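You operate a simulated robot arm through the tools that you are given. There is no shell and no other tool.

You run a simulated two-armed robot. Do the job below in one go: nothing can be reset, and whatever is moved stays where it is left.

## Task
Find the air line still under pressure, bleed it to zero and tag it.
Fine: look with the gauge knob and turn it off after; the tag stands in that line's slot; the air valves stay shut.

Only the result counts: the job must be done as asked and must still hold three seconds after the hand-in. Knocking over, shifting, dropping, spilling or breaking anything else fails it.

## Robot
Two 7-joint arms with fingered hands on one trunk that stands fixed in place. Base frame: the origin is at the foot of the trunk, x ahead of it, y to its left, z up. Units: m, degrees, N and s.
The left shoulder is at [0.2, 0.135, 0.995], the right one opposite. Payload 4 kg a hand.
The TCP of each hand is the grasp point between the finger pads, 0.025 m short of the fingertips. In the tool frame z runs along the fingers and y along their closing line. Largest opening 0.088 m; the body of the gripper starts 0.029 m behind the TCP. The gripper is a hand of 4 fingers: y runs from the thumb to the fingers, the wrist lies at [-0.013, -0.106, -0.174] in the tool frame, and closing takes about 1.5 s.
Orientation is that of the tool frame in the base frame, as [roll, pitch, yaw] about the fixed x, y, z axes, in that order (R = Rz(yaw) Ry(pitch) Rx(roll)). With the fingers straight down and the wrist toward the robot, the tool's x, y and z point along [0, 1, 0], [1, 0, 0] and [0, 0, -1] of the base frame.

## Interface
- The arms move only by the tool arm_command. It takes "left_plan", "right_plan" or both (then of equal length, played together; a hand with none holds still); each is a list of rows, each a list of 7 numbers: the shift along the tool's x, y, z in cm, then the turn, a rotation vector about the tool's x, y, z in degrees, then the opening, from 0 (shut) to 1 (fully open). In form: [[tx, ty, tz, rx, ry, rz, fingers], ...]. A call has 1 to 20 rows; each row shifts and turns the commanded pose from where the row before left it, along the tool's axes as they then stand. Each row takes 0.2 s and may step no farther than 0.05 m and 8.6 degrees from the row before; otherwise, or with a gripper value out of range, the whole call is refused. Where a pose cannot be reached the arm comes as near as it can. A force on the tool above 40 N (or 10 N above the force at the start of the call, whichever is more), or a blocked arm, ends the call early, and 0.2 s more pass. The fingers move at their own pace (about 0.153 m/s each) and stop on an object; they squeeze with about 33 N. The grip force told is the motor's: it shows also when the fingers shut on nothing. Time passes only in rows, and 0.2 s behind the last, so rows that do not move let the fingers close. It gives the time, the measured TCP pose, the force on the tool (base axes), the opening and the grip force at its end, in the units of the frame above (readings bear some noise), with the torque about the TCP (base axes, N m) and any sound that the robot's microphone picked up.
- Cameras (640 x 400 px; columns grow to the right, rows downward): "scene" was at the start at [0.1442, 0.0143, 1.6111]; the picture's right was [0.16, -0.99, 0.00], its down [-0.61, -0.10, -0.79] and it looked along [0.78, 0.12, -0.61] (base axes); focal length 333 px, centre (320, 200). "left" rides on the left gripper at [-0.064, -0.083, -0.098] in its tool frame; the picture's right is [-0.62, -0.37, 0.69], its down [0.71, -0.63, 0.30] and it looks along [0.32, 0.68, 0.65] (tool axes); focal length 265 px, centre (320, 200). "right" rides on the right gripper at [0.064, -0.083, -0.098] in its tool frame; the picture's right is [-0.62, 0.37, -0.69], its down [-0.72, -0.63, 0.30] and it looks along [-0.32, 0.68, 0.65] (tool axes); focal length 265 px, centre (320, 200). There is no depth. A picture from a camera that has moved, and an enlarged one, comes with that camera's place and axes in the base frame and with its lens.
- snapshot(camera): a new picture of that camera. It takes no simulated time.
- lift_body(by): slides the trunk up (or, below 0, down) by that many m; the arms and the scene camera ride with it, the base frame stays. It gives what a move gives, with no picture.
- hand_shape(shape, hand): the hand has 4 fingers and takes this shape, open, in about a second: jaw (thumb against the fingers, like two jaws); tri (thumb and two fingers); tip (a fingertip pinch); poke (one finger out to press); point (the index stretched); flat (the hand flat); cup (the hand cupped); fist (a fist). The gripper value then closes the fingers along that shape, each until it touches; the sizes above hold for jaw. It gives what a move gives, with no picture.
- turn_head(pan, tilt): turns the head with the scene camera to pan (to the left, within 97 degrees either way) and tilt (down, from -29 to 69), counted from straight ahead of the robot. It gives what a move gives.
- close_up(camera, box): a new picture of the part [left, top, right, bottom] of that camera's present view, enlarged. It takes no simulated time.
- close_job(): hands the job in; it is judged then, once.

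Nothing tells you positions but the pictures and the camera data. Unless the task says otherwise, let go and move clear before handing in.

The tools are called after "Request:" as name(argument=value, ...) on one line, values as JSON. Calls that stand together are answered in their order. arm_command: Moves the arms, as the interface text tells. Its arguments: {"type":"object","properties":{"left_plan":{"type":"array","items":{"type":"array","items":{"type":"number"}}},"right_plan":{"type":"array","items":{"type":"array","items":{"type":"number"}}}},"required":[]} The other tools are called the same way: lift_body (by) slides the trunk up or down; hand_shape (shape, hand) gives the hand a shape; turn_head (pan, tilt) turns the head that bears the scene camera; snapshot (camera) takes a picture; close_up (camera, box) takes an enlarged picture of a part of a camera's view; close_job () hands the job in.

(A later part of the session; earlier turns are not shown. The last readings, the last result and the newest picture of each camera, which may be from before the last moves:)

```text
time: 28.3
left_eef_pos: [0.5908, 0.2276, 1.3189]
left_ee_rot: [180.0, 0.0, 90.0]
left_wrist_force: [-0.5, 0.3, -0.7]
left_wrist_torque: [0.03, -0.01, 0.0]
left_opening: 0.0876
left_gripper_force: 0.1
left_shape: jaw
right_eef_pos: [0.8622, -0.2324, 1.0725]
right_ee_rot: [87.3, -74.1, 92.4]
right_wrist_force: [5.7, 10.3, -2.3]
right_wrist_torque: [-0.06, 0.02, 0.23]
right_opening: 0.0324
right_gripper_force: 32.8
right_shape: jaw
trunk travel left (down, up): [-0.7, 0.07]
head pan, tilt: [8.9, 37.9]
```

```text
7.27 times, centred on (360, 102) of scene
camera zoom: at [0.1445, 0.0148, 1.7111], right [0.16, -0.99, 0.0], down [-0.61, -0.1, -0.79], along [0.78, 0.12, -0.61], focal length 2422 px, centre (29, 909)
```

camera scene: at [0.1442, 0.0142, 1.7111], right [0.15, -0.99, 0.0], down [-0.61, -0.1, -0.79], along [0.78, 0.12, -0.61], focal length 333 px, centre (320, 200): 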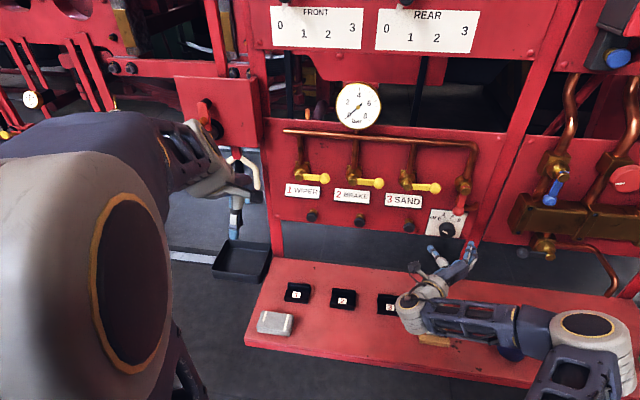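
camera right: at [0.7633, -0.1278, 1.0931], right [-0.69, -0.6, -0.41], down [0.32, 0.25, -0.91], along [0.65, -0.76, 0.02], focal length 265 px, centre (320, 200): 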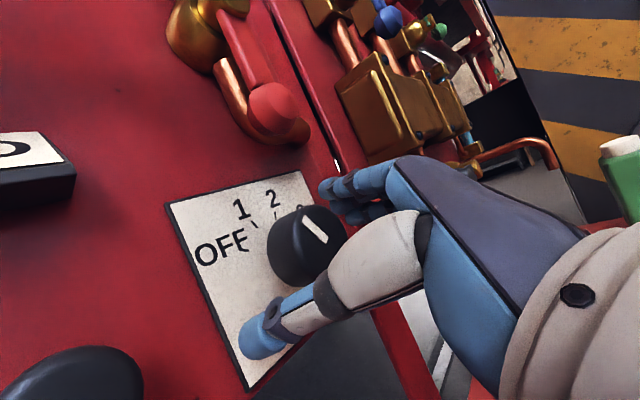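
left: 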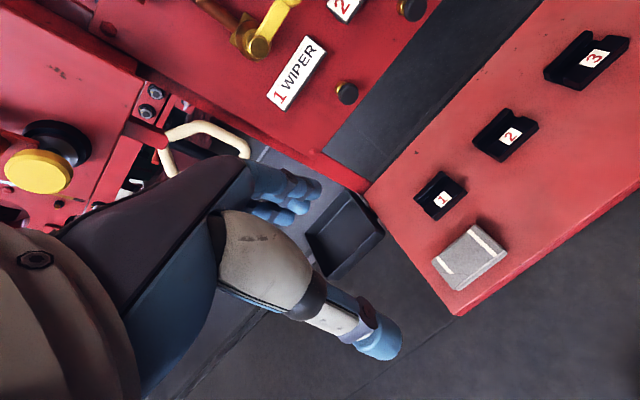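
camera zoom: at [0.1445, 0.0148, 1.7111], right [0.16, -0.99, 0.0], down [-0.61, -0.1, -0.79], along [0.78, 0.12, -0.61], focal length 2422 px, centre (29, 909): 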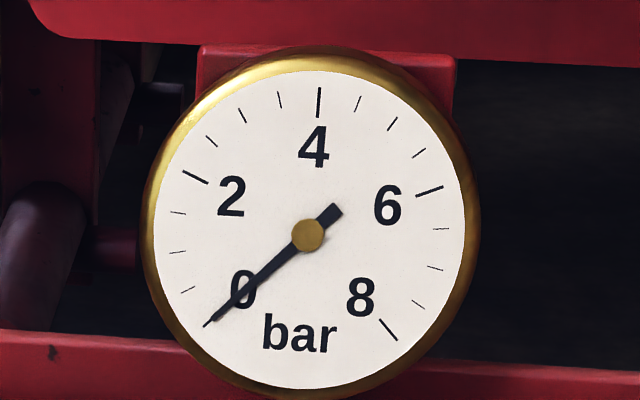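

Request:
arm_command(right_plan=[[0, 0, 0, 0, 0, 4, 0], [0, 0, 0, 0, 0, 0, 0], [0, 0, 0, 0, 0, 0, 0], [0, 0, 0, 0, 0, 0, 0]])

Request:
close_up(camera="scene", box=[415, 205, 465, 245])

Request:
close_up(camera="scene", box=[325, 75, 395, 130])

```text
time: 29.3
left_eef_pos: [0.5896, 0.2275, 1.3206]
left_ee_rot: [-179.9, 0.0, 90.0]
left_wrist_force: [-1.3, -0.3, -0.5]
left_wrist_torque: [0.0, 0.03, -0.01]
left_opening: 0.0874
left_gripper_force: 0.0
left_shape: jaw
right_eef_pos: [0.8609, -0.2322, 1.0727]
right_ee_rot: [86.1, -78.3, 93.7]
right_wrist_force: [3.8, 11.5, -3.0]
right_wrist_torque: [0.04, 0.03, 0.25]
right_opening: 0.0326
right_gripper_force: 33.0
right_shape: jaw
trunk travel left (down, up): [-0.7, 0.07]
head pan, tilt: [8.9, 37.9]
```

```text
10.00 times, centred on (440, 225) of scene
camera zoom: at [0.1445, 0.0148, 1.7111], right [0.16, -0.99, 0.0], down [-0.61, -0.1, -0.79], along [0.78, 0.12, -0.61], focal length 3330 px, centre (-880, -50)
```

zoom: 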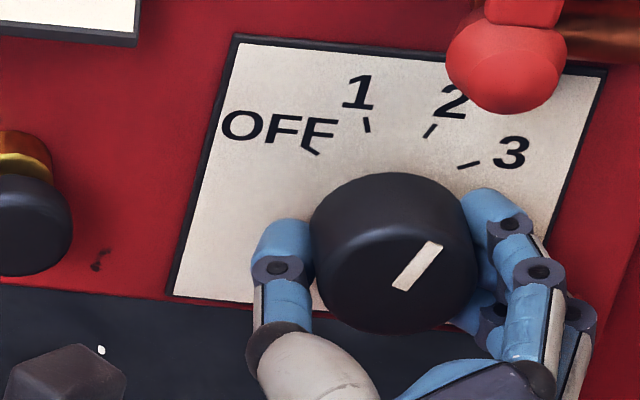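

```text
7.27 times, centred on (360, 102) of scene
camera zoom: at [0.1445, 0.0148, 1.7111], right [0.16, -0.99, 0.0], down [-0.61, -0.1, -0.79], along [0.78, 0.12, -0.61], focal length 2422 px, centre (29, 909)
```

zoom: 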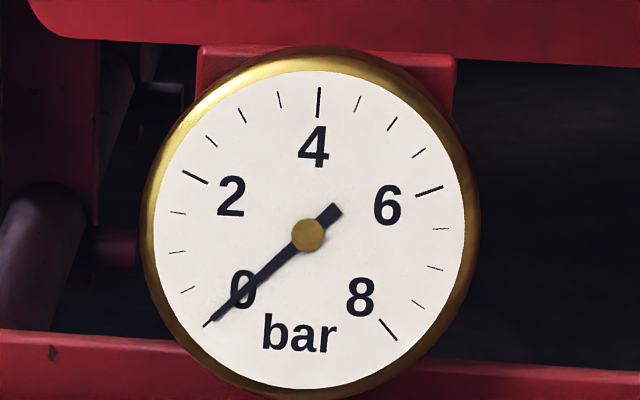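

Line 2 reads 0 with the mark on tick 2. Going on toward 3.

Request:
arm_command(right_plan=[[0, 0, 0, 0, 0, 7, 0], [0, 0, 0, 0, 0, 7, 0], [0, 0, 0, 0, 0, 7, 0], [0, 0, 0, 0, 0, 7, 0], [0, 0, 0, 0, 0, 0, 0], [0, 0, 0, 0, 0, 0, 1], [0, 0, 0, 0, 0, 0, 1], [0, 0, 0, 0, 0, 0, 1], [0, 0, 0, 0, 0, -7.5, 1], [0, 0, 0, 0, 0, -7.5, 1], [0, 0, 0, 0, 0, -7.5, 1], [0, 0, 0, 0, 0, -7.5, 1], [0, 0, 0, 0, 0, -7.5, 1], [0, 0, 0, 0, 0, -7.5, 1], [0, 0, 0, 0, 0, 0, 1]])

Request:
close_up(camera="scene", box=[415, 205, 465, 245])

Request:
close_up(camera="scene", box=[325, 75, 395, 130])

```text
time: 32.5
left_eef_pos: [0.59, 0.2273, 1.3194]
left_ee_rot: [180.0, 0.0, 90.0]
left_wrist_force: [-0.3, 0.1, -0.1]
left_wrist_torque: [-0.01, -0.03, -0.01]
left_opening: 0.0876
left_gripper_force: 0.1
left_shape: jaw
right_eef_pos: [0.8613, -0.2333, 1.0738]
right_ee_rot: [88.1, -61.2, 91.5]
right_wrist_force: [0.7, 0.4, 0.0]
right_wrist_torque: [0.01, -0.02, -0.01]
right_opening: 0.0876
right_gripper_force: 0.1
right_shape: jaw
trunk travel left (down, up): [-0.7, 0.07]
head pan, tilt: [8.9, 37.9]
```

```text
10.00 times, centred on (440, 225) of scene
camera zoom: at [0.1442, 0.0143, 1.7111], right [0.16, -0.99, 0.0], down [-0.61, -0.1, -0.79], along [0.78, 0.12, -0.61], focal length 3330 px, centre (-880, -50)
```

zoom: 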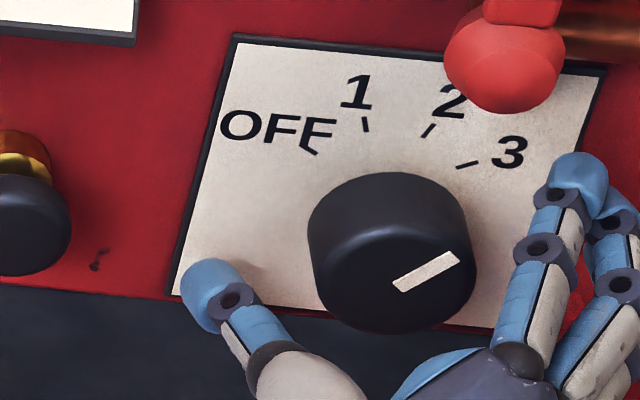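

```text
7.27 times, centred on (360, 102) of scene
camera zoom: at [0.1442, 0.0143, 1.7111], right [0.16, -0.99, 0.0], down [-0.61, -0.1, -0.79], along [0.78, 0.12, -0.61], focal length 2422 px, centre (29, 909)
```

zoom: 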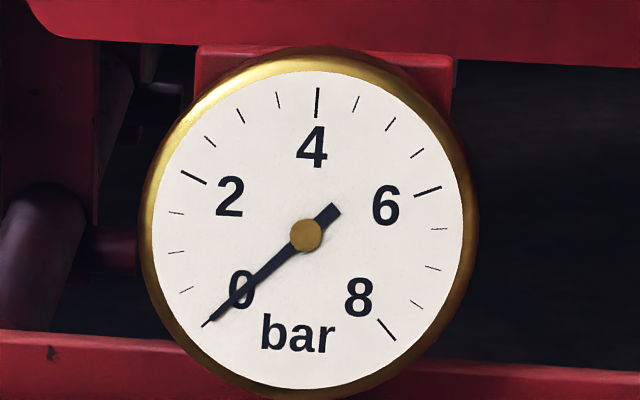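

Request:
arm_command(right_plan=[[0, 0, 0, 0, 0, 0, 0.5], [0, 0, 0, 0, 0, 0, 0.3], [0, 0, 0, 0, 0, 0, 0], [0, 0, 0, 0, 0, 0, 0], [0, 0, 0, 0, 0, 0, 0], [0, 0, 0, 0, 0, 0, 0], [0, 0, 0, 0, 0, 5, 0], [0, 0, 0, 0, 0, 5, 0], [0, 0, 0, 0, 0, 4, 0], [0, 0, 0, 0, 0, 0, 0], [0, 0, 0, 0, 0, 0, 0]])

Request:
close_up(camera="scene", box=[415, 205, 465, 245])

Request:
close_up(camera="scene", box=[325, 75, 395, 130])

```text
time: 34.9
left_eef_pos: [0.5896, 0.2272, 1.3201]
left_ee_rot: [-180.0, 0.0, 90.0]
left_wrist_force: [-1.3, -0.9, 0.5]
left_wrist_torque: [0.01, 0.02, 0.06]
left_opening: 0.0874
left_gripper_force: 0.0
left_shape: jaw
right_eef_pos: [0.8615, -0.2304, 1.0734]
right_ee_rot: [86.5, -75.3, 93.3]
right_wrist_force: [2.2, 10.8, -0.8]
right_wrist_torque: [-0.07, 0.06, 0.26]
right_opening: 0.0332
right_gripper_force: 33.5
right_shape: jaw
trunk travel left (down, up): [-0.7, 0.07]
head pan, tilt: [8.9, 37.9]
```

```text
10.00 times, centred on (440, 225) of scene
camera zoom: at [0.1443, 0.0148, 1.7111], right [0.16, -0.99, 0.0], down [-0.61, -0.1, -0.79], along [0.78, 0.12, -0.61], focal length 3330 px, centre (-880, -50)
```

zoom: 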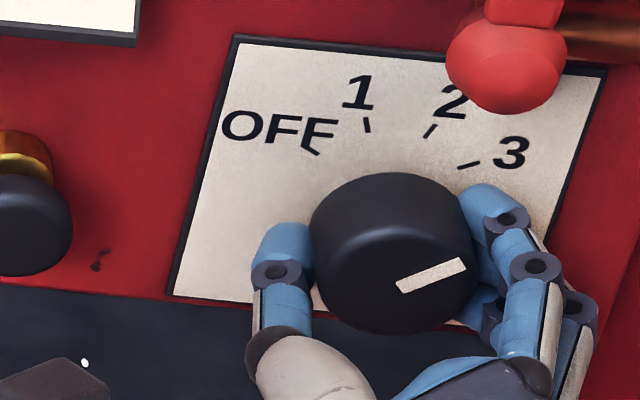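

```text
7.27 times, centred on (360, 102) of scene
camera zoom: at [0.1443, 0.0148, 1.7111], right [0.16, -0.99, 0.0], down [-0.61, -0.1, -0.79], along [0.78, 0.12, -0.61], focal length 2422 px, centre (29, 909)
```

zoom: 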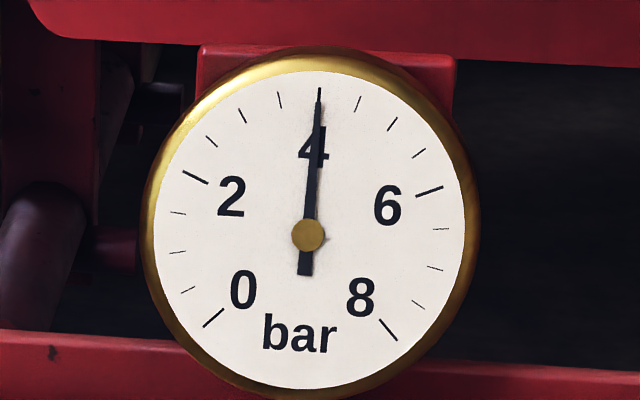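

Line 3 (SAND) shows 4 bar — that's the pressurised line. I'll centre the knob slightly more on 3, release and back off.

Request:
arm_command(right_plan=[[0, 0, 0, 0, 0, 4, 0], [0, 0, 0, 0, 0, 0, 0], [0, 0, 0, 0, 0, 0, 1], [0, 0, 0, 0, 0, 0, 1], [0, 0, 0, 0, 0, 0, 1], [0, 0, -2, 0, 0, 0, 1], [0, 0, -2, 0, 0, 0, 1], [0, 0, -2, 0, 0, 0, 1], [0, 0, -1.5, 0, 0, 0, 1], [0, 0, 0, 0, 0, 0, 1]])

Request:
close_up(camera="scene", box=[320, 80, 500, 270])

Request:
hand_shape(hand="right", shape="poke")

Request:
snapshot(camera="scene")

Request:
snapshot(camera="right")

Request:
close_up(camera="scene", box=[320, 180, 500, 340])

```text
time: 37.1
left_eef_pos: [0.5897, 0.2268, 1.3195]
left_ee_rot: [179.9, 0.0, 90.0]
left_wrist_force: [0.4, -0.3, 0.0]
left_wrist_torque: [0.02, -0.01, -0.02]
left_opening: 0.0877
left_gripper_force: 0.1
left_shape: jaw
right_eef_pos: [0.7863, -0.2319, 1.0716]
right_ee_rot: [85.5, -79.2, 94.2]
right_wrist_force: [-0.5, -0.3, -0.9]
right_wrist_torque: [-0.01, -0.01, 0.03]
right_opening: 0.0876
right_gripper_force: 0.0
right_shape: jaw
trunk travel left (down, up): [-0.7, 0.07]
head pan, tilt: [8.9, 37.9]
```

```text
2.11 times, centred on (410, 175) of scene
camera zoom: at [0.1442, 0.0143, 1.7111], right [0.16, -0.99, 0.0], down [-0.61, -0.1, -0.79], along [0.78, 0.12, -0.61], focal length 701 px, centre (130, 253)
```

zoom: 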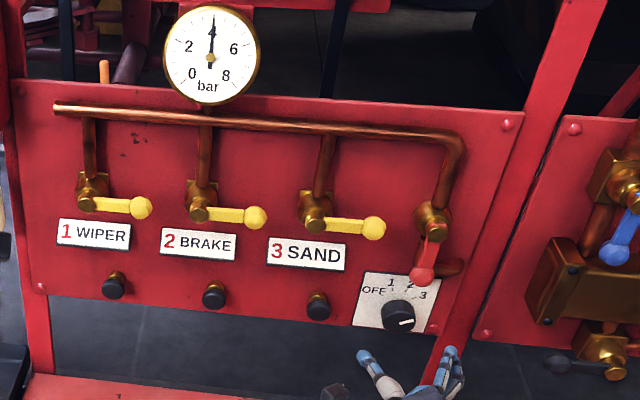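

```text
time: 38.0
left_eef_pos: [0.59, 0.2269, 1.3197]
left_ee_rot: [180.0, 0.1, 90.0]
left_wrist_force: [0.2, -0.3, -0.4]
left_wrist_torque: [-0.01, 0.02, -0.01]
left_opening: 0.0876
left_gripper_force: 0.1
left_shape: jaw
right_eef_pos: [0.7867, -0.2322, 1.0713]
right_ee_rot: [85.8, -79.2, 93.8]
right_wrist_force: [0.6, 0.1, -0.1]
right_wrist_torque: [0.02, -0.01, 0.03]
right_opening: 0.0
right_gripper_force: 0.1
right_shape: poke
trunk travel left (down, up): [-0.7, 0.07]
head pan, tilt: [8.9, 37.9]
```

```text
taken
camera scene: at [0.1442, 0.0143, 1.7111], right [0.16, -0.99, 0.0], down [-0.61, -0.1, -0.79], along [0.78, 0.12, -0.61], focal length 333 px, centre (320, 200)
```

scene: 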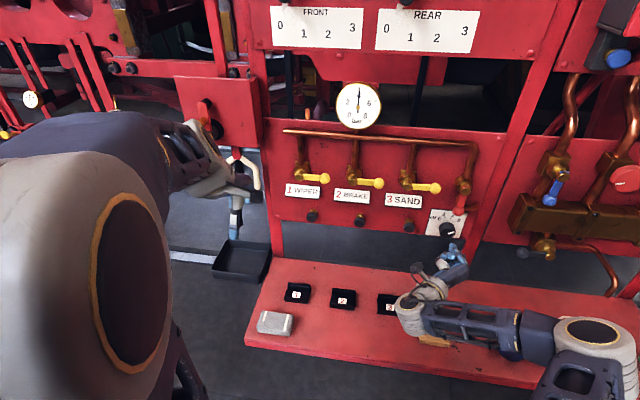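

```text
taken
camera right: at [0.6882, -0.1367, 1.1178], right [-0.69, -0.47, -0.55], down [0.32, 0.49, -0.81], along [0.65, -0.73, -0.18], focal length 265 px, centre (320, 200)
```

right: 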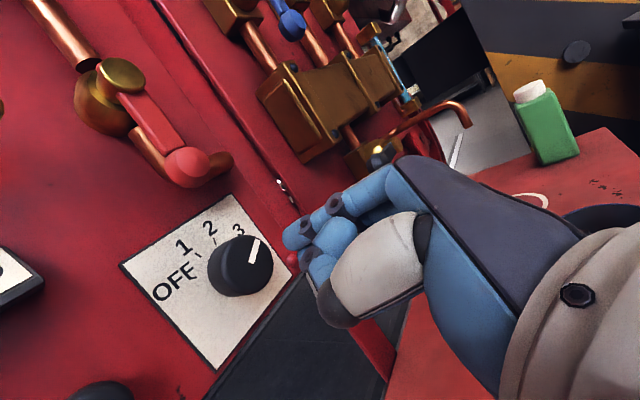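

```text
2.50 times, centred on (410, 260) of scene
camera zoom: at [0.1442, 0.0143, 1.7111], right [0.16, -0.99, 0.0], down [-0.61, -0.1, -0.79], along [0.78, 0.12, -0.61], focal length 832 px, centre (95, 50)
```

zoom: 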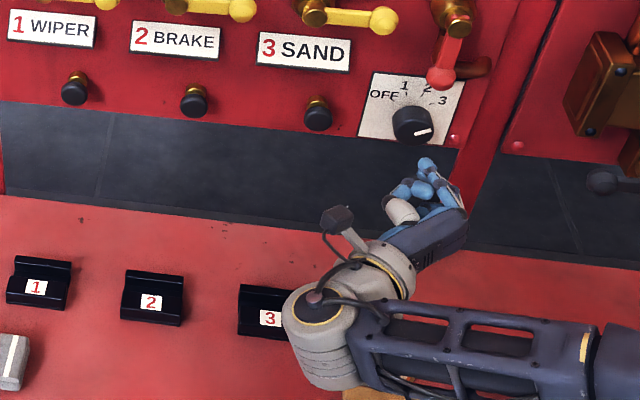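

The knob stays on 3 with the gauge at 4 bar, and the hand is in the poke shape; its fingertip is about 1.6 cm ahead of and 1 cm above the TCP. I'll move in front of button 3 at about (0.876, -0.129, 1.072).

Request:
arm_command(right_plan=[[0.2, -2.5, 0.5, 0, 0, 0, 1], [0.2, -2.5, 0.5, 0, 0, 0, 1], [0.2, -2.5, 0.5, 0, 0, 0, 1], [0.3, -2.6, 0.5, 0, 0, 0, 1], [0, 0, 0, 0, 0, 0, 1]])

Request:
snapshot(camera="right")

Request:
close_up(camera="scene", box=[320, 180, 480, 300])

```text
time: 39.2
left_eef_pos: [0.5898, 0.2267, 1.3201]
left_ee_rot: [-180.0, 0.0, 90.0]
left_wrist_force: [0.5, 0.1, -0.6]
left_wrist_torque: [0.01, -0.02, 0.01]
left_opening: 0.0874
left_gripper_force: 0.0
left_shape: jaw
right_eef_pos: [0.8069, -0.1313, 1.0628]
right_ee_rot: [85.2, -79.3, 94.3]
right_wrist_force: [0.0, 0.1, -0.2]
right_wrist_torque: [-0.02, 0.09, -0.01]
right_opening: 0.0001
right_gripper_force: 0.0
right_shape: poke
trunk travel left (down, up): [-0.7, 0.07]
head pan, tilt: [8.9, 37.9]
```

```text
taken
camera right: at [0.7094, -0.0363, 1.1078], right [-0.69, -0.47, -0.55], down [0.32, 0.48, -0.81], along [0.65, -0.74, -0.18], focal length 265 px, centre (320, 200)
```

right: 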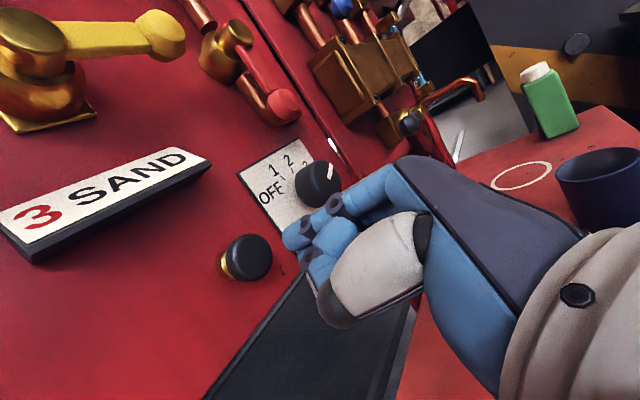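

```text
3.33 times, centred on (400, 240) of scene
camera zoom: at [0.1442, 0.0143, 1.7111], right [0.16, -0.99, 0.0], down [-0.61, -0.1, -0.79], along [0.78, 0.12, -0.61], focal length 1110 px, centre (53, 67)
```

zoom: 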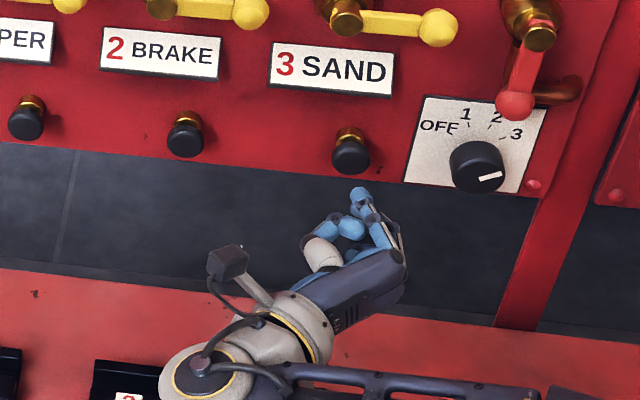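

Button 3 cap at (0.873, -0.129, 1.069), fingertip at (0.827, -0.132, 1.071). Moving up to it and pressing gently.

Request:
arm_command(right_plan=[[-0.1, -0.35, 1.5, 0, 0, 0, 1], [0, 0, 1.5, 0, 0, 0, 1], [0, 0, 0.8, 0, 0, 0, 1], [0, 0, 0.4, 0, 0, 0, 1], [0, 0, 0.3, 0, 0, 0, 1], [0, 0, 0, 0, 0, 0, 1]])

Request:
snapshot(camera="right")

Request:
close_up(camera="scene", box=[320, 80, 480, 300])

```text
time: 40.6
left_eef_pos: [0.589, 0.2259, 1.3201]
left_ee_rot: [179.9, 0.0, 90.0]
left_wrist_force: [-0.6, 0.2, -0.5]
left_wrist_torque: [0.0, 0.02, 0.03]
left_opening: 0.0877
left_gripper_force: 0.0
left_shape: jaw
right_eef_pos: [0.8492, -0.1274, 1.0614]
right_ee_rot: [85.4, -79.2, 94.1]
right_wrist_force: [-27.7, -0.2, 2.1]
right_wrist_torque: [-0.06, -0.13, 0.01]
right_opening: 0.0
right_gripper_force: 0.1
right_shape: poke
trunk travel left (down, up): [-0.7, 0.07]
head pan, tilt: [8.9, 37.9]
heard: click
stopped in row 6 (right hand): the force on the tool passed its limit at 41 N (the readings are from after the stop); the commanded pose is now the measured one
```

```text
taken
camera right: at [0.7509, -0.0327, 1.1069], right [-0.69, -0.47, -0.55], down [0.32, 0.48, -0.81], along [0.65, -0.74, -0.18], focal length 265 px, centre (320, 200)
```

right: 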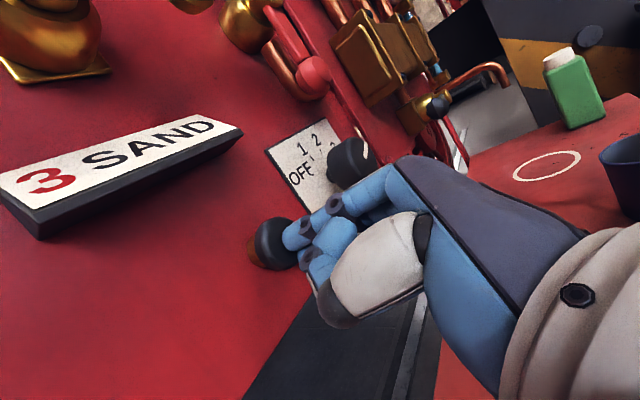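

```text
1.82 times, centred on (400, 190) of scene
camera zoom: at [0.1427, 0.0142, 1.7114], right [0.16, -0.99, 0.0], down [-0.61, -0.1, -0.79], along [0.78, 0.12, -0.61], focal length 605 px, centre (174, 218)
```

zoom: 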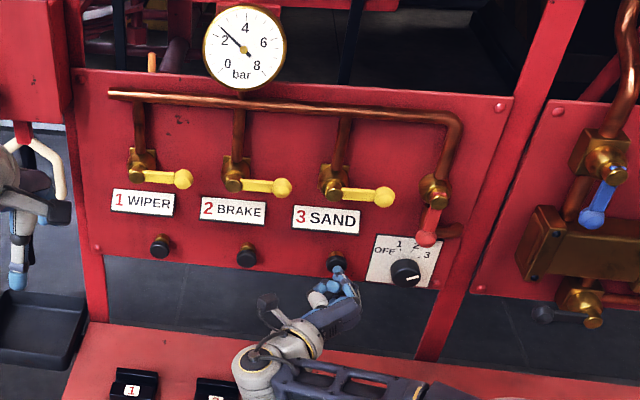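

The button clicked and the gauge is falling; I'll hold the press.

Request:
arm_command(right_plan=[[0, 0, 0, 0, 0, 0, 1], [0, 0, 0, 0, 0, 0, 1], [0, 0, 0, 0, 0, 0, 1], [0, 0, 0, 0, 0, 0, 1], [0, 0, 0, 0, 0, 0, 1]])

Request:
close_up(camera="scene", box=[325, 75, 395, 130])

```text
time: 41.6
left_eef_pos: [0.5897, 0.2264, 1.321]
left_ee_rot: [180.0, 0.0, 89.9]
left_wrist_force: [0.7, 1.1, 0.4]
left_wrist_torque: [-0.01, -0.02, 0.02]
left_opening: 0.0876
left_gripper_force: 0.1
left_shape: jaw
right_eef_pos: [0.8477, -0.1269, 1.0606]
right_ee_rot: [85.6, -79.4, 94.0]
right_wrist_force: [-27.2, -0.3, 2.8]
right_wrist_torque: [-0.01, -0.17, -0.07]
right_opening: 0.0001
right_gripper_force: 0.0
right_shape: poke
trunk travel left (down, up): [-0.7, 0.07]
head pan, tilt: [8.9, 37.9]
stopped in row 4 (right hand): the force on the tool passed its limit at 40 N (the readings are from after the stop); the commanded pose is now the measured one
```

```text
7.27 times, centred on (360, 102) of scene
camera zoom: at [0.1429, 0.0143, 1.7113], right [0.16, -0.99, 0.0], down [-0.61, -0.1, -0.79], along [0.78, 0.12, -0.61], focal length 2422 px, centre (29, 909)
```

zoom: 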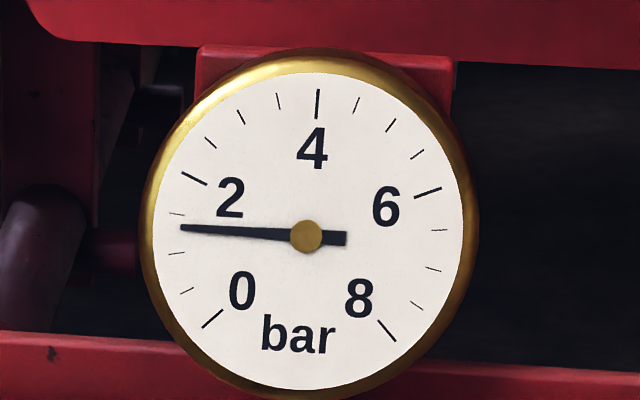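

Request:
arm_command(right_plan=[[0, 0, -0.1, 0, 0, 0, 1], [0, 0, 0, 0, 0, 0, 1], [0, 0, 0, 0, 0, 0, 1], [0, 0, 0, 0, 0, 0, 1], [0, 0, 0, 0, 0, 0, 1], [0, 0, 0, 0, 0, 0, 1], [0, 0, 0, 0, 0, 0, 1]])

Request:
close_up(camera="scene", box=[325, 75, 395, 130])

```text
time: 43.2
left_eef_pos: [0.5881, 0.227, 1.3201]
left_ee_rot: [-180.0, -0.1, 90.0]
left_wrist_force: [-0.2, -0.1, 0.6]
left_wrist_torque: [0.01, 0.0, 0.01]
left_opening: 0.0876
left_gripper_force: 0.0
left_shape: jaw
right_eef_pos: [0.8488, -0.1277, 1.0606]
right_ee_rot: [86.3, -79.3, 93.3]
right_wrist_force: [-22.7, 4.1, 3.2]
right_wrist_torque: [-0.02, -0.17, 0.02]
right_opening: 0.0002
right_gripper_force: 0.2
right_shape: poke
trunk travel left (down, up): [-0.7, 0.07]
head pan, tilt: [8.9, 37.9]
```

```text
7.27 times, centred on (360, 102) of scene
camera zoom: at [0.1431, 0.0145, 1.7112], right [0.16, -0.99, 0.0], down [-0.61, -0.1, -0.79], along [0.78, 0.12, -0.61], focal length 2422 px, centre (29, 909)
```

zoom: 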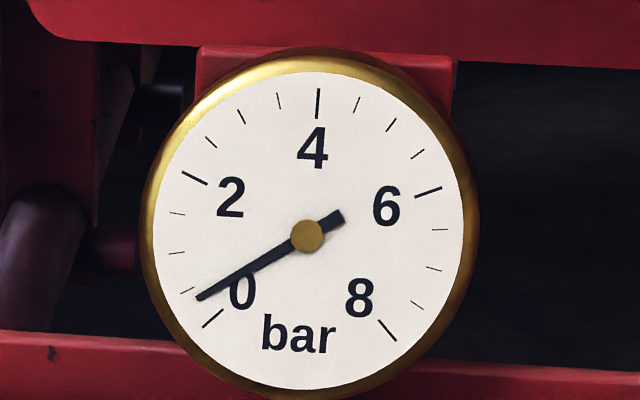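

Nearly at zero (about 0.4 bar). Keep holding.

Request:
arm_command(right_plan=[[0, 0, 0, 0, 0, 0, 1], [0, 0, 0, 0, 0, 0, 1], [0, 0, 0, 0, 0, 0, 1], [0, 0, 0, 0, 0, 0, 1], [0, 0, 0, 0, 0, 0, 1], [0, 0, 0, 0, 0, 0, 1], [0, 0, 0, 0, 0, 0, 1], [0, 0, 0, 0, 0, 0, 1], [0, 0, 0, 0, 0, 0, 1], [0, 0, 0, 0, 0, 0, 1]])

Request:
close_up(camera="scene", box=[325, 75, 395, 130])

```text
time: 45.4
left_eef_pos: [0.5891, 0.2275, 1.3201]
left_ee_rot: [-180.0, 0.0, 90.0]
left_wrist_force: [0.1, -0.4, 0.0]
left_wrist_torque: [0.01, 0.02, 0.02]
left_opening: 0.0875
left_gripper_force: 0.0
left_shape: jaw
right_eef_pos: [0.8494, -0.1282, 1.0604]
right_ee_rot: [85.7, -79.3, 93.9]
right_wrist_force: [-22.7, 4.6, 1.5]
right_wrist_torque: [0.02, -0.18, 0.06]
right_opening: 0.0
right_gripper_force: 0.1
right_shape: poke
trunk travel left (down, up): [-0.7, 0.07]
head pan, tilt: [8.9, 37.9]
```

```text
7.27 times, centred on (360, 102) of scene
camera zoom: at [0.1431, 0.0145, 1.7112], right [0.16, -0.99, 0.0], down [-0.61, -0.1, -0.79], along [0.78, 0.12, -0.61], focal length 2422 px, centre (29, 909)
```

zoom: 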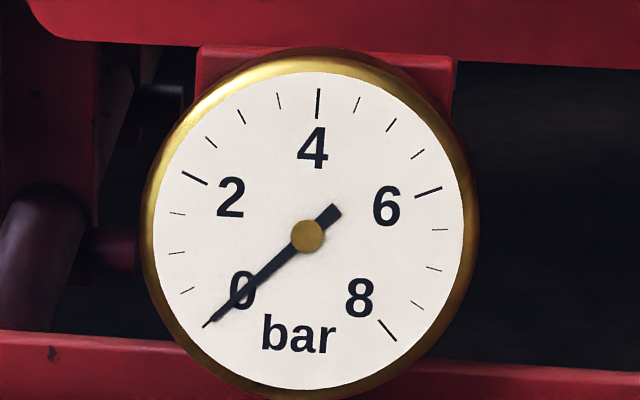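

The gauge is at zero. I'll hold another second for certainty, then back off and confirm it stays at zero.

Request:
arm_command(right_plan=[[0, 0, 0, 0, 0, 0, 1], [0, 0, 0, 0, 0, 0, 1], [0, 0, 0, 0, 0, 0, 1], [0, 0, 0, 0, 0, 0, 1], [0, 0, 0, 0, 0, 0, 1], [0, 0, -0.5, 0, 0, 0, 1], [0, 0, -1, 0, 0, 0, 1], [0, 0, -2, 0, 0, 0, 1], [0, 0, -2, 0, 0, 0, 1], [0, 0, -1, 0, 0, 0, 1], [0, 0, 0, 0, 0, 0, 1], [0, 0, 0, 0, 0, 0, 1], [0, 0, 0, 0, 0, 0, 1]])

Request:
close_up(camera="scene", box=[320, 80, 500, 270])

Request:
close_up(camera="scene", box=[325, 75, 395, 130])

Request:
hand_shape(hand="right", shape="jaw")

Request:
snapshot(camera="right")

```text
time: 48.2
left_eef_pos: [0.5896, 0.227, 1.3191]
left_ee_rot: [180.0, 0.0, 90.0]
left_wrist_force: [0.2, 0.6, 0.6]
left_wrist_torque: [-0.01, -0.02, 0.02]
left_opening: 0.0874
left_gripper_force: 0.0
left_shape: jaw
right_eef_pos: [0.7841, -0.1287, 1.059]
right_ee_rot: [85.9, -79.3, 93.5]
right_wrist_force: [1.1, -0.4, 1.0]
right_wrist_torque: [0.01, 0.02, -0.03]
right_opening: 0.0
right_gripper_force: 0.1
right_shape: poke
trunk travel left (down, up): [-0.7, 0.07]
head pan, tilt: [8.9, 37.9]
```

```text
2.11 times, centred on (410, 175) of scene
camera zoom: at [0.1442, 0.0143, 1.7111], right [0.16, -0.99, 0.0], down [-0.61, -0.1, -0.79], along [0.78, 0.12, -0.61], focal length 701 px, centre (130, 253)
```

zoom: 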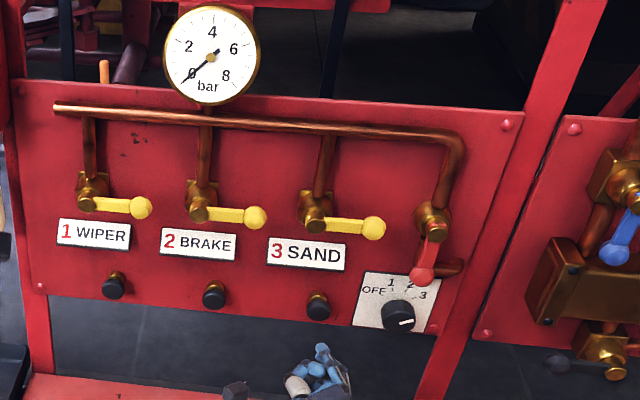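

```text
7.27 times, centred on (360, 102) of scene
camera zoom: at [0.1442, 0.0143, 1.7111], right [0.16, -0.99, 0.0], down [-0.61, -0.1, -0.79], along [0.78, 0.12, -0.61], focal length 2422 px, centre (29, 909)
```

zoom: 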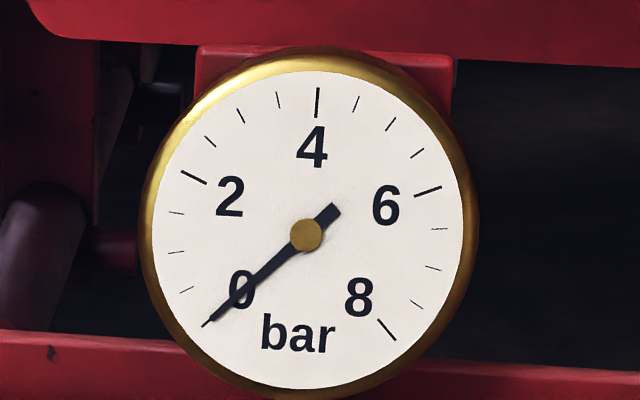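

```text
time: 49.1
left_eef_pos: [0.5894, 0.2274, 1.3191]
left_ee_rot: [180.0, 0.0, 90.0]
left_wrist_force: [0.5, -0.2, 0.6]
left_wrist_torque: [0.01, 0.05, -0.03]
left_opening: 0.0876
left_gripper_force: 0.1
left_shape: jaw
right_eef_pos: [0.7853, -0.1274, 1.0586]
right_ee_rot: [85.9, -79.3, 93.5]
right_wrist_force: [0.6, -0.2, 0.2]
right_wrist_torque: [-0.03, 0.01, 0.01]
right_opening: 0.088
right_gripper_force: 0.1
right_shape: jaw
trunk travel left (down, up): [-0.7, 0.07]
head pan, tilt: [8.9, 37.9]
```

```text
taken
camera right: at [0.6863, -0.0322, 1.1051], right [-0.69, -0.47, -0.55], down [0.32, 0.48, -0.81], along [0.65, -0.74, -0.18], focal length 265 px, centre (320, 200)
```

right: 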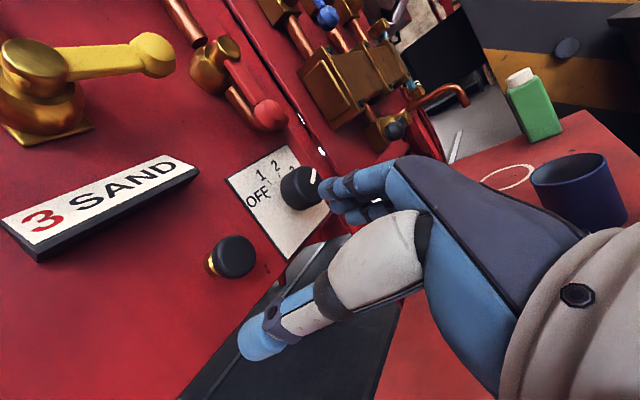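

Line 3 is bled and holds at zero with the button released. Next I return to the knob, regrip and turn it back to OFF in steps.

Request:
arm_command(right_plan=[[-0.1, 2.6, 0, 0, 0, 0, 1], [-0.15, 2.6, 0, 0, 0, 0, 1], [-0.15, 2.6, 0, 0, 0, 0, 1], [-0.15, 2.7, 0, 0, 0, 0, 1], [0, 0, 0, 0, 0, 6, 1], [0, 0, 0, 0, 0, 6, 1], [0, 0, 0, 0, 0, 6, 1], [0, 0, 0, 0, 0, 6, 1], [0, 0, 0, 0, 0, 0, 1]])

Request:
snapshot(camera="right")

```text
time: 51.1
left_eef_pos: [0.5885, 0.2275, 1.3202]
left_ee_rot: [-179.9, 0.0, 90.0]
left_wrist_force: [0.2, -1.1, -0.6]
left_wrist_torque: [-0.01, 0.01, 0.02]
left_opening: 0.0875
left_gripper_force: 0.1
left_shape: jaw
right_eef_pos: [0.784, -0.2333, 1.0725]
right_ee_rot: [-86.6, -76.5, -93.7]
right_wrist_force: [0.0, 0.4, -0.3]
right_wrist_torque: [-0.01, 0.01, 0.02]
right_opening: 0.0878
right_gripper_force: 0.1
right_shape: jaw
trunk travel left (down, up): [-0.7, 0.07]
head pan, tilt: [8.9, 37.9]
```

```text
taken
camera right: at [0.6847, -0.1645, 1.1532], right [-0.68, -0.21, -0.7], down [0.32, 0.78, -0.54], along [0.66, -0.59, -0.46], focal length 265 px, centre (320, 200)
```

right: 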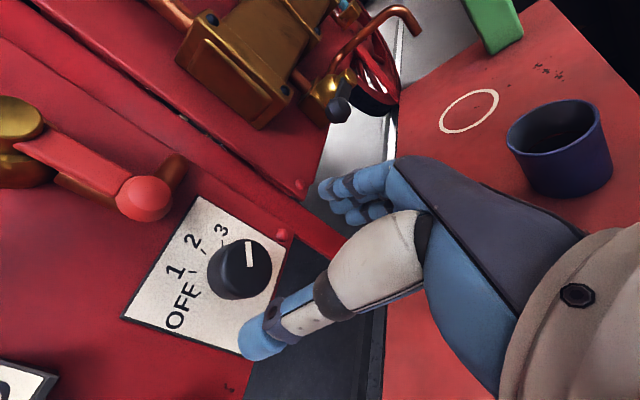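

Request:
arm_command(right_plan=[[0, 0, 2, 0, 0, 0, 1], [0, 0, 2, 0, 0, 0, 1], [0, 0, 2, 0, 0, 0, 1], [0, 0, 1.2, 0, 0, 0, 1], [0, 0, 0.5, 0, 0, 0, 1], [0, 0, 0, 0, 0, 0, 0.6], [0, 0, 0, 0, 0, 0, 0.3], [0, 0, 0, 0, 0, 0, 0], [0, 0, 0, 0, 0, 0, 0], [0, 0, 0, 0, 0, 0, 0], [0, 0, 0, 0, 0, 0, 0], [0, 0, 0, 0, 0, -6, 0], [0, 0, 0, 0, 0, -6, 0], [0, 0, 0, 0, 0, -6, 0], [0, 0, 0, 0, 0, -6, 0], [0, 0, 0, 0, 0, -6, 0], [0, 0, 0, 0, 0, -6, 0], [0, 0, 0, 0, 0, -6, 0], [0, 0, 0, 0, 0, 0, 0]])

Request:
close_up(camera="scene", box=[415, 205, 465, 245])

```text
time: 55.1
left_eef_pos: [0.5888, 0.2269, 1.3201]
left_ee_rot: [179.9, 0.1, 90.0]
left_wrist_force: [0.1, -0.2, -0.2]
left_wrist_torque: [-0.02, -0.04, 0.01]
left_opening: 0.0877
left_gripper_force: 0.1
left_shape: jaw
right_eef_pos: [0.8616, -0.2327, 1.0748]
right_ee_rot: [88.4, -61.2, 91.0]
right_wrist_force: [4.9, 9.2, 0.5]
right_wrist_torque: [-0.03, 0.02, 0.23]
right_opening: 0.0336
right_gripper_force: 33.3
right_shape: jaw
trunk travel left (down, up): [-0.7, 0.07]
head pan, tilt: [8.9, 37.9]
```

```text
10.00 times, centred on (440, 225) of scene
camera zoom: at [0.1444, 0.0146, 1.7111], right [0.16, -0.99, 0.0], down [-0.61, -0.1, -0.79], along [0.78, 0.12, -0.61], focal length 3330 px, centre (-880, -50)
```

zoom: 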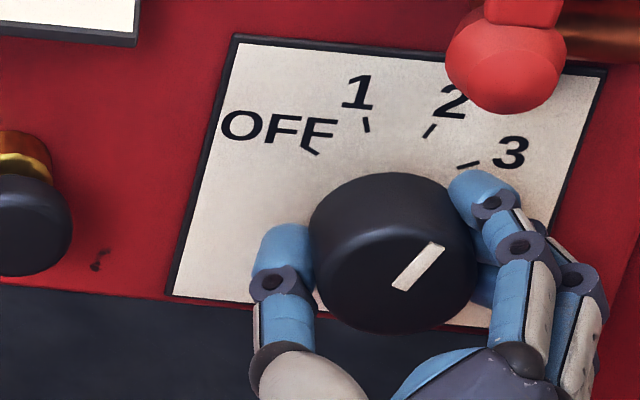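

Back at 2. Regrip and turn on.

Request:
arm_command(right_plan=[[0, 0, 0, 0, 0, 0, 1], [0, 0, 0, 0, 0, 0, 1], [0, 0, 0, 0, 0, 0, 1], [0, 0, 0, 0, 0, 8, 1], [0, 0, 0, 0, 0, 8, 1], [0, 0, 0, 0, 0, 8, 1], [0, 0, 0, 0, 0, 8, 1], [0, 0, 0, 0, 0, 8, 1], [0, 0, 0, 0, 0, 4, 1], [0, 0, 0, 0, 0, 0, 0.6], [0, 0, 0, 0, 0, 0, 0.3], [0, 0, 0, 0, 0, 0, 0], [0, 0, 0, 0, 0, 0, 0], [0, 0, 0, 0, 0, 0, 0], [0, 0, 0, 0, 0, 0, 0]])

Request:
arm_command(right_plan=[[0, 0, 0, 0, 0, -7, 0], [0, 0, 0, 0, 0, -7, 0], [0, 0, 0, 0, 0, -7, 0], [0, 0, 0, 0, 0, -7, 0], [0, 0, 0, 0, 0, -7, 0], [0, 0, 0, 0, 0, -7, 0], [0, 0, 0, 0, 0, 0, 0], [0, 0, 0, 0, 0, 0, 0]])

Request:
close_up(camera="scene", box=[415, 205, 465, 245])

```text
time: 58.3
left_eef_pos: [0.5893, 0.2267, 1.319]
left_ee_rot: [180.0, 0.0, 90.0]
left_wrist_force: [-0.8, 0.3, 0.3]
left_wrist_torque: [-0.01, -0.05, 0.02]
left_opening: 0.0876
left_gripper_force: 0.2
left_shape: jaw
right_eef_pos: [0.8607, -0.232, 1.0744]
right_ee_rot: [-86.8, -74.7, -93.4]
right_wrist_force: [1.8, 7.5, 3.1]
right_wrist_torque: [-0.04, -0.07, 0.16]
right_opening: 0.0335
right_gripper_force: 32.8
right_shape: jaw
trunk travel left (down, up): [-0.7, 0.07]
head pan, tilt: [8.9, 37.9]
```

```text
time: 60.1
left_eef_pos: [0.5903, 0.2278, 1.3203]
left_ee_rot: [-179.9, 0.0, 90.1]
left_wrist_force: [-0.4, -0.3, 0.1]
left_wrist_torque: [0.01, 0.02, 0.01]
left_opening: 0.0876
left_gripper_force: 0.1
left_shape: jaw
right_eef_pos: [0.8611, -0.2321, 1.075]
right_ee_rot: [88.3, -63.4, 91.2]
right_wrist_force: [-2.3, 8.9, -0.3]
right_wrist_torque: [-0.06, 0.03, 0.25]
right_opening: 0.0334
right_gripper_force: 32.6
right_shape: jaw
trunk travel left (down, up): [-0.7, 0.07]
head pan, tilt: [8.9, 37.9]
```

```text
10.00 times, centred on (440, 225) of scene
camera zoom: at [0.1442, 0.0146, 1.7111], right [0.16, -0.99, 0.0], down [-0.61, -0.1, -0.79], along [0.78, 0.12, -0.61], focal length 3330 px, centre (-880, -50)
```

zoom: 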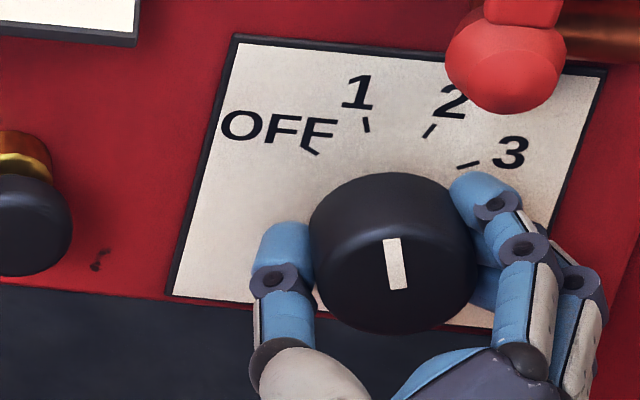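

Request:
arm_command(right_plan=[[0, 0, 0, 0, 0, 0, 1], [0, 0, 0, 0, 0, 0, 1], [0, 0, 0, 0, 0, 0, 1], [0, 0, 0, 0, 0, 8, 1], [0, 0, 0, 0, 0, 8, 1], [0, 0, 0, 0, 0, 8, 1], [0, 0, 0, 0, 0, 8, 1], [0, 0, 0, 0, 0, 8, 1], [0, 0, 0, 0, 0, 3, 1], [0, 0, 0, 0, 0, 0, 0.6], [0, 0, 0, 0, 0, 0, 0.3], [0, 0, 0, 0, 0, 0, 0], [0, 0, 0, 0, 0, 0, 0], [0, 0, 0, 0, 0, 0, 0], [0, 0, 0, 0, 0, 0, 0]])

Request:
arm_command(right_plan=[[0, 0, 0, 0, 0, -7, 0], [0, 0, 0, 0, 0, -7, 0], [0, 0, 0, 0, 0, -7, 0], [0, 0, 0, 0, 0, -7, 0], [0, 0, 0, 0, 0, -7, 0], [0, 0, 0, 0, 0, -7, 0], [0, 0, 0, 0, 0, 0, 0], [0, 0, 0, 0, 0, 0, 0]])

Request:
close_up(camera="scene", box=[415, 205, 465, 245])

```text
time: 63.3
left_eef_pos: [0.5896, 0.2267, 1.3216]
left_ee_rot: [180.0, 0.0, 90.0]
left_wrist_force: [-0.5, 0.8, 0.5]
left_wrist_torque: [0.02, 0.02, 0.0]
left_opening: 0.0876
left_gripper_force: 0.1
left_shape: jaw
right_eef_pos: [0.8613, -0.2321, 1.0752]
right_ee_rot: [-87.2, -73.7, -93.1]
right_wrist_force: [1.7, 7.3, 4.0]
right_wrist_torque: [-0.02, -0.1, 0.1]
right_opening: 0.0335
right_gripper_force: 33.1
right_shape: jaw
trunk travel left (down, up): [-0.7, 0.07]
head pan, tilt: [8.9, 37.9]
```

```text
time: 65.1
left_eef_pos: [0.5897, 0.2274, 1.3194]
left_ee_rot: [179.9, 0.0, 90.0]
left_wrist_force: [-0.7, -0.2, 0.6]
left_wrist_torque: [-0.02, 0.02, -0.01]
left_opening: 0.0879
left_gripper_force: 0.0
left_shape: jaw
right_eef_pos: [0.8608, -0.2325, 1.0739]
right_ee_rot: [88.1, -64.2, 91.3]
right_wrist_force: [1.8, 6.8, -1.6]
right_wrist_torque: [-0.03, 0.04, 0.23]
right_opening: 0.0337
right_gripper_force: 33.1
right_shape: jaw
trunk travel left (down, up): [-0.7, 0.07]
head pan, tilt: [8.9, 37.9]
```

```text
10.00 times, centred on (440, 225) of scene
camera zoom: at [0.1443, 0.0146, 1.7111], right [0.16, -0.99, 0.0], down [-0.61, -0.1, -0.79], along [0.78, 0.12, -0.61], focal length 3330 px, centre (-880, -50)
```

zoom: 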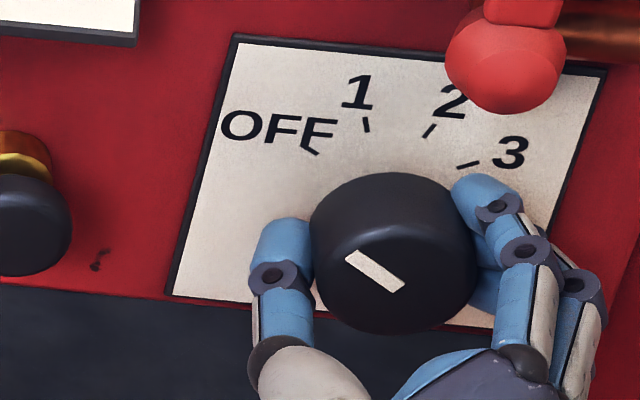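

Request:
arm_command(right_plan=[[0, 0, 0, 0, 0, -3, 0], [0, 0, 0, 0, 0, -3, 0], [0, 0, 0, 0, 0, 0, 0], [0, 0, 0, 0, 0, 0, 0]])

Request:
close_up(camera="scene", box=[415, 205, 465, 245])

```text
time: 66.1
left_eef_pos: [0.5898, 0.2278, 1.3202]
left_ee_rot: [180.0, 0.0, 90.0]
left_wrist_force: [-0.5, -0.5, -0.1]
left_wrist_torque: [0.03, 0.0, -0.02]
left_opening: 0.0876
left_gripper_force: 0.0
left_shape: jaw
right_eef_pos: [0.8614, -0.2319, 1.0746]
right_ee_rot: [88.6, -58.3, 90.8]
right_wrist_force: [2.7, 5.5, 0.2]
right_wrist_torque: [0.09, 0.03, 0.17]
right_opening: 0.0334
right_gripper_force: 33.0
right_shape: jaw
trunk travel left (down, up): [-0.7, 0.07]
head pan, tilt: [8.9, 37.9]
```

```text
10.00 times, centred on (440, 225) of scene
camera zoom: at [0.1443, 0.0145, 1.7111], right [0.16, -0.99, 0.0], down [-0.61, -0.1, -0.79], along [0.78, 0.12, -0.61], focal length 3330 px, centre (-880, -50)
```

zoom: 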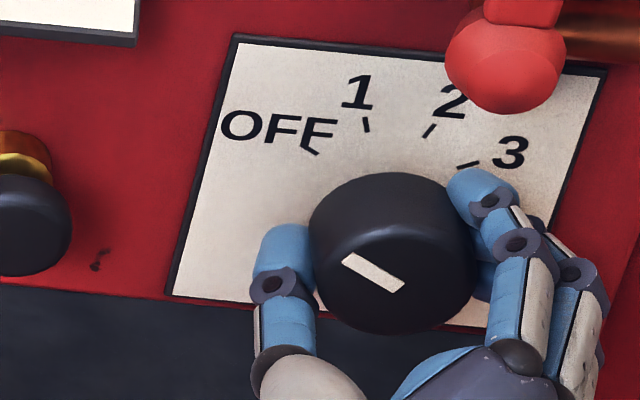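

The knob points at OFF again. Release with a modest opening and back away.

Request:
arm_command(right_plan=[[0, 0, 0, 0, 0, 0, 0.7], [0, 0, 0, 0, 0, 0, 0.7], [0, 0, 0, 0, 0, 0, 0.7], [0, 0, -2, 0, 0, 0, 0.7], [0, 0, -2, 0, 0, 0, 0.7], [0, 0, -2, 0, 0, 0, 0.7], [0, 0, -2, 0, 0, 0, 0.7], [0, 0, 0, 0, 0, 0, 1]])

Request:
close_up(camera="scene", box=[415, 205, 465, 245])

Request:
snapshot(camera="right")

Request:
snapshot(camera="scene")

```text
time: 67.9
left_eef_pos: [0.5884, 0.227, 1.3196]
left_ee_rot: [180.0, 0.0, 90.0]
left_wrist_force: [0.1, 0.5, -0.1]
left_wrist_torque: [-0.01, 0.01, 0.0]
left_opening: 0.0878
left_gripper_force: 0.1
left_shape: jaw
right_eef_pos: [0.7811, -0.2316, 1.0748]
right_ee_rot: [88.6, -58.3, 90.7]
right_wrist_force: [0.0, 1.3, -0.6]
right_wrist_torque: [0.02, -0.02, 0.03]
right_opening: 0.0879
right_gripper_force: 0.0
right_shape: jaw
trunk travel left (down, up): [-0.7, 0.07]
head pan, tilt: [8.9, 37.9]
```

```text
10.00 times, centred on (440, 225) of scene
camera zoom: at [0.1442, 0.0143, 1.7111], right [0.16, -0.99, 0.0], down [-0.61, -0.1, -0.79], along [0.78, 0.12, -0.61], focal length 3330 px, centre (-880, -50)
```

zoom: 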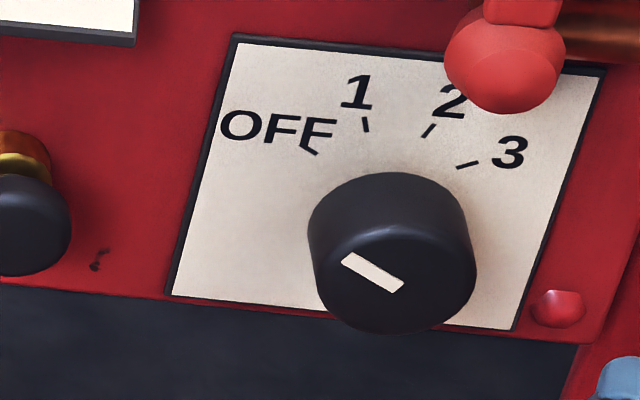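

```text
taken
camera right: at [0.682, -0.1248, 1.0828], right [-0.69, -0.63, -0.34], down [0.32, 0.16, -0.93], along [0.65, -0.76, 0.09], focal length 265 px, centre (320, 200)
```

right: 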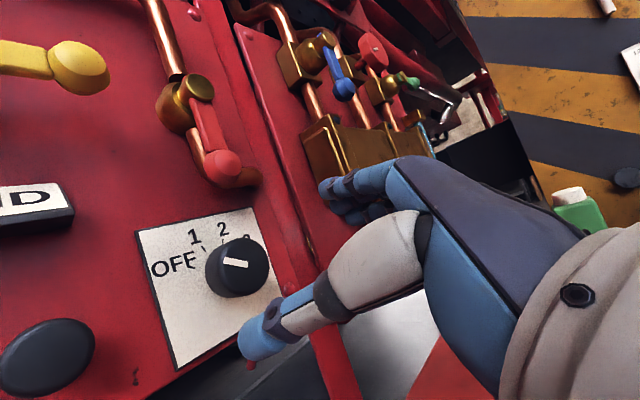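

```text
taken
camera scene: at [0.1442, 0.0143, 1.7111], right [0.16, -0.99, 0.0], down [-0.61, -0.1, -0.79], along [0.78, 0.12, -0.61], focal length 333 px, centre (320, 200)
```

scene: 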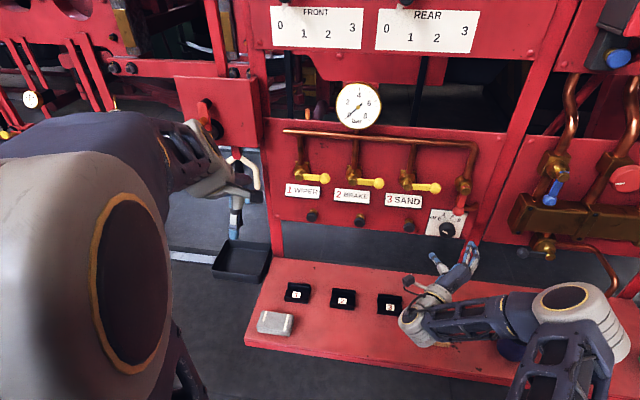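

The knob is at OFF. Now I raise the right hand and bring it back to pointing straight down for the tag.

Request:
arm_command(right_plan=[[2.2, 1.3, -1, 0, 0, 0, 1], [2.2, 1.3, -1, 0, 0, 0, 1], [2.2, 1.3, 0, 0, 0, 0, 1], [2.2, 1.3, 0, 0, 0, 0, 1], [0, 0, 0, 0, 0, -8.3, 1], [0, 0, 0, 0, 0, -8.3, 1], [0, 0, 0, 0, 0, -8.3, 1], [0, 0, 0, 0, 0, -8.3, 1], [0, 0, 0, 0, 0, -8.3, 1], [0, 0, 0, 0, 0, -8.3, 1], [0, 0, 0, 0, 0, -8.3, 1], [0, 0, 0, 0, 0, 0, 1]])

Request:
snapshot(camera="scene")

```text
time: 70.5
left_eef_pos: [0.5896, 0.2274, 1.3181]
left_ee_rot: [180.0, 0.0, 90.0]
left_wrist_force: [0.2, 0.7, 0.7]
left_wrist_torque: [0.01, 0.0, 0.0]
left_opening: 0.0876
left_gripper_force: 0.0
left_shape: jaw
right_eef_pos: [0.7942, -0.2838, 1.1816]
right_ee_rot: [89.3, -0.2, 90.0]
right_wrist_force: [0.6, -0.6, -0.3]
right_wrist_torque: [-0.02, -0.02, 0.0]
right_opening: 0.0879
right_gripper_force: 0.1
right_shape: jaw
right hand out of reach, approached as far as the arm can: row 4, 7, 8, 9, 10, 11
trunk travel left (down, up): [-0.7, 0.07]
head pan, tilt: [8.9, 37.9]
```

```text
taken
camera scene: at [0.1442, 0.0143, 1.7111], right [0.16, -0.99, 0.0], down [-0.61, -0.1, -0.79], along [0.78, 0.12, -0.61], focal length 333 px, centre (320, 200)
```

scene: 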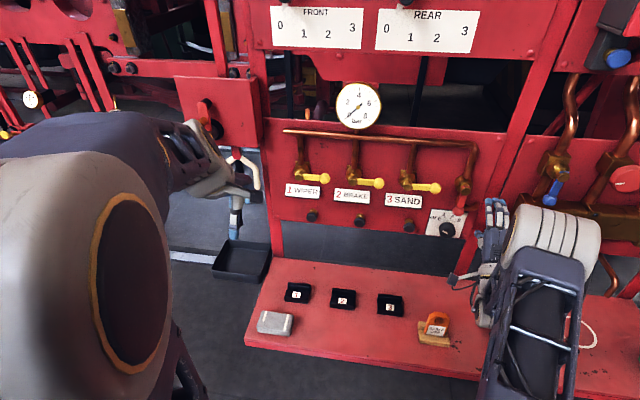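

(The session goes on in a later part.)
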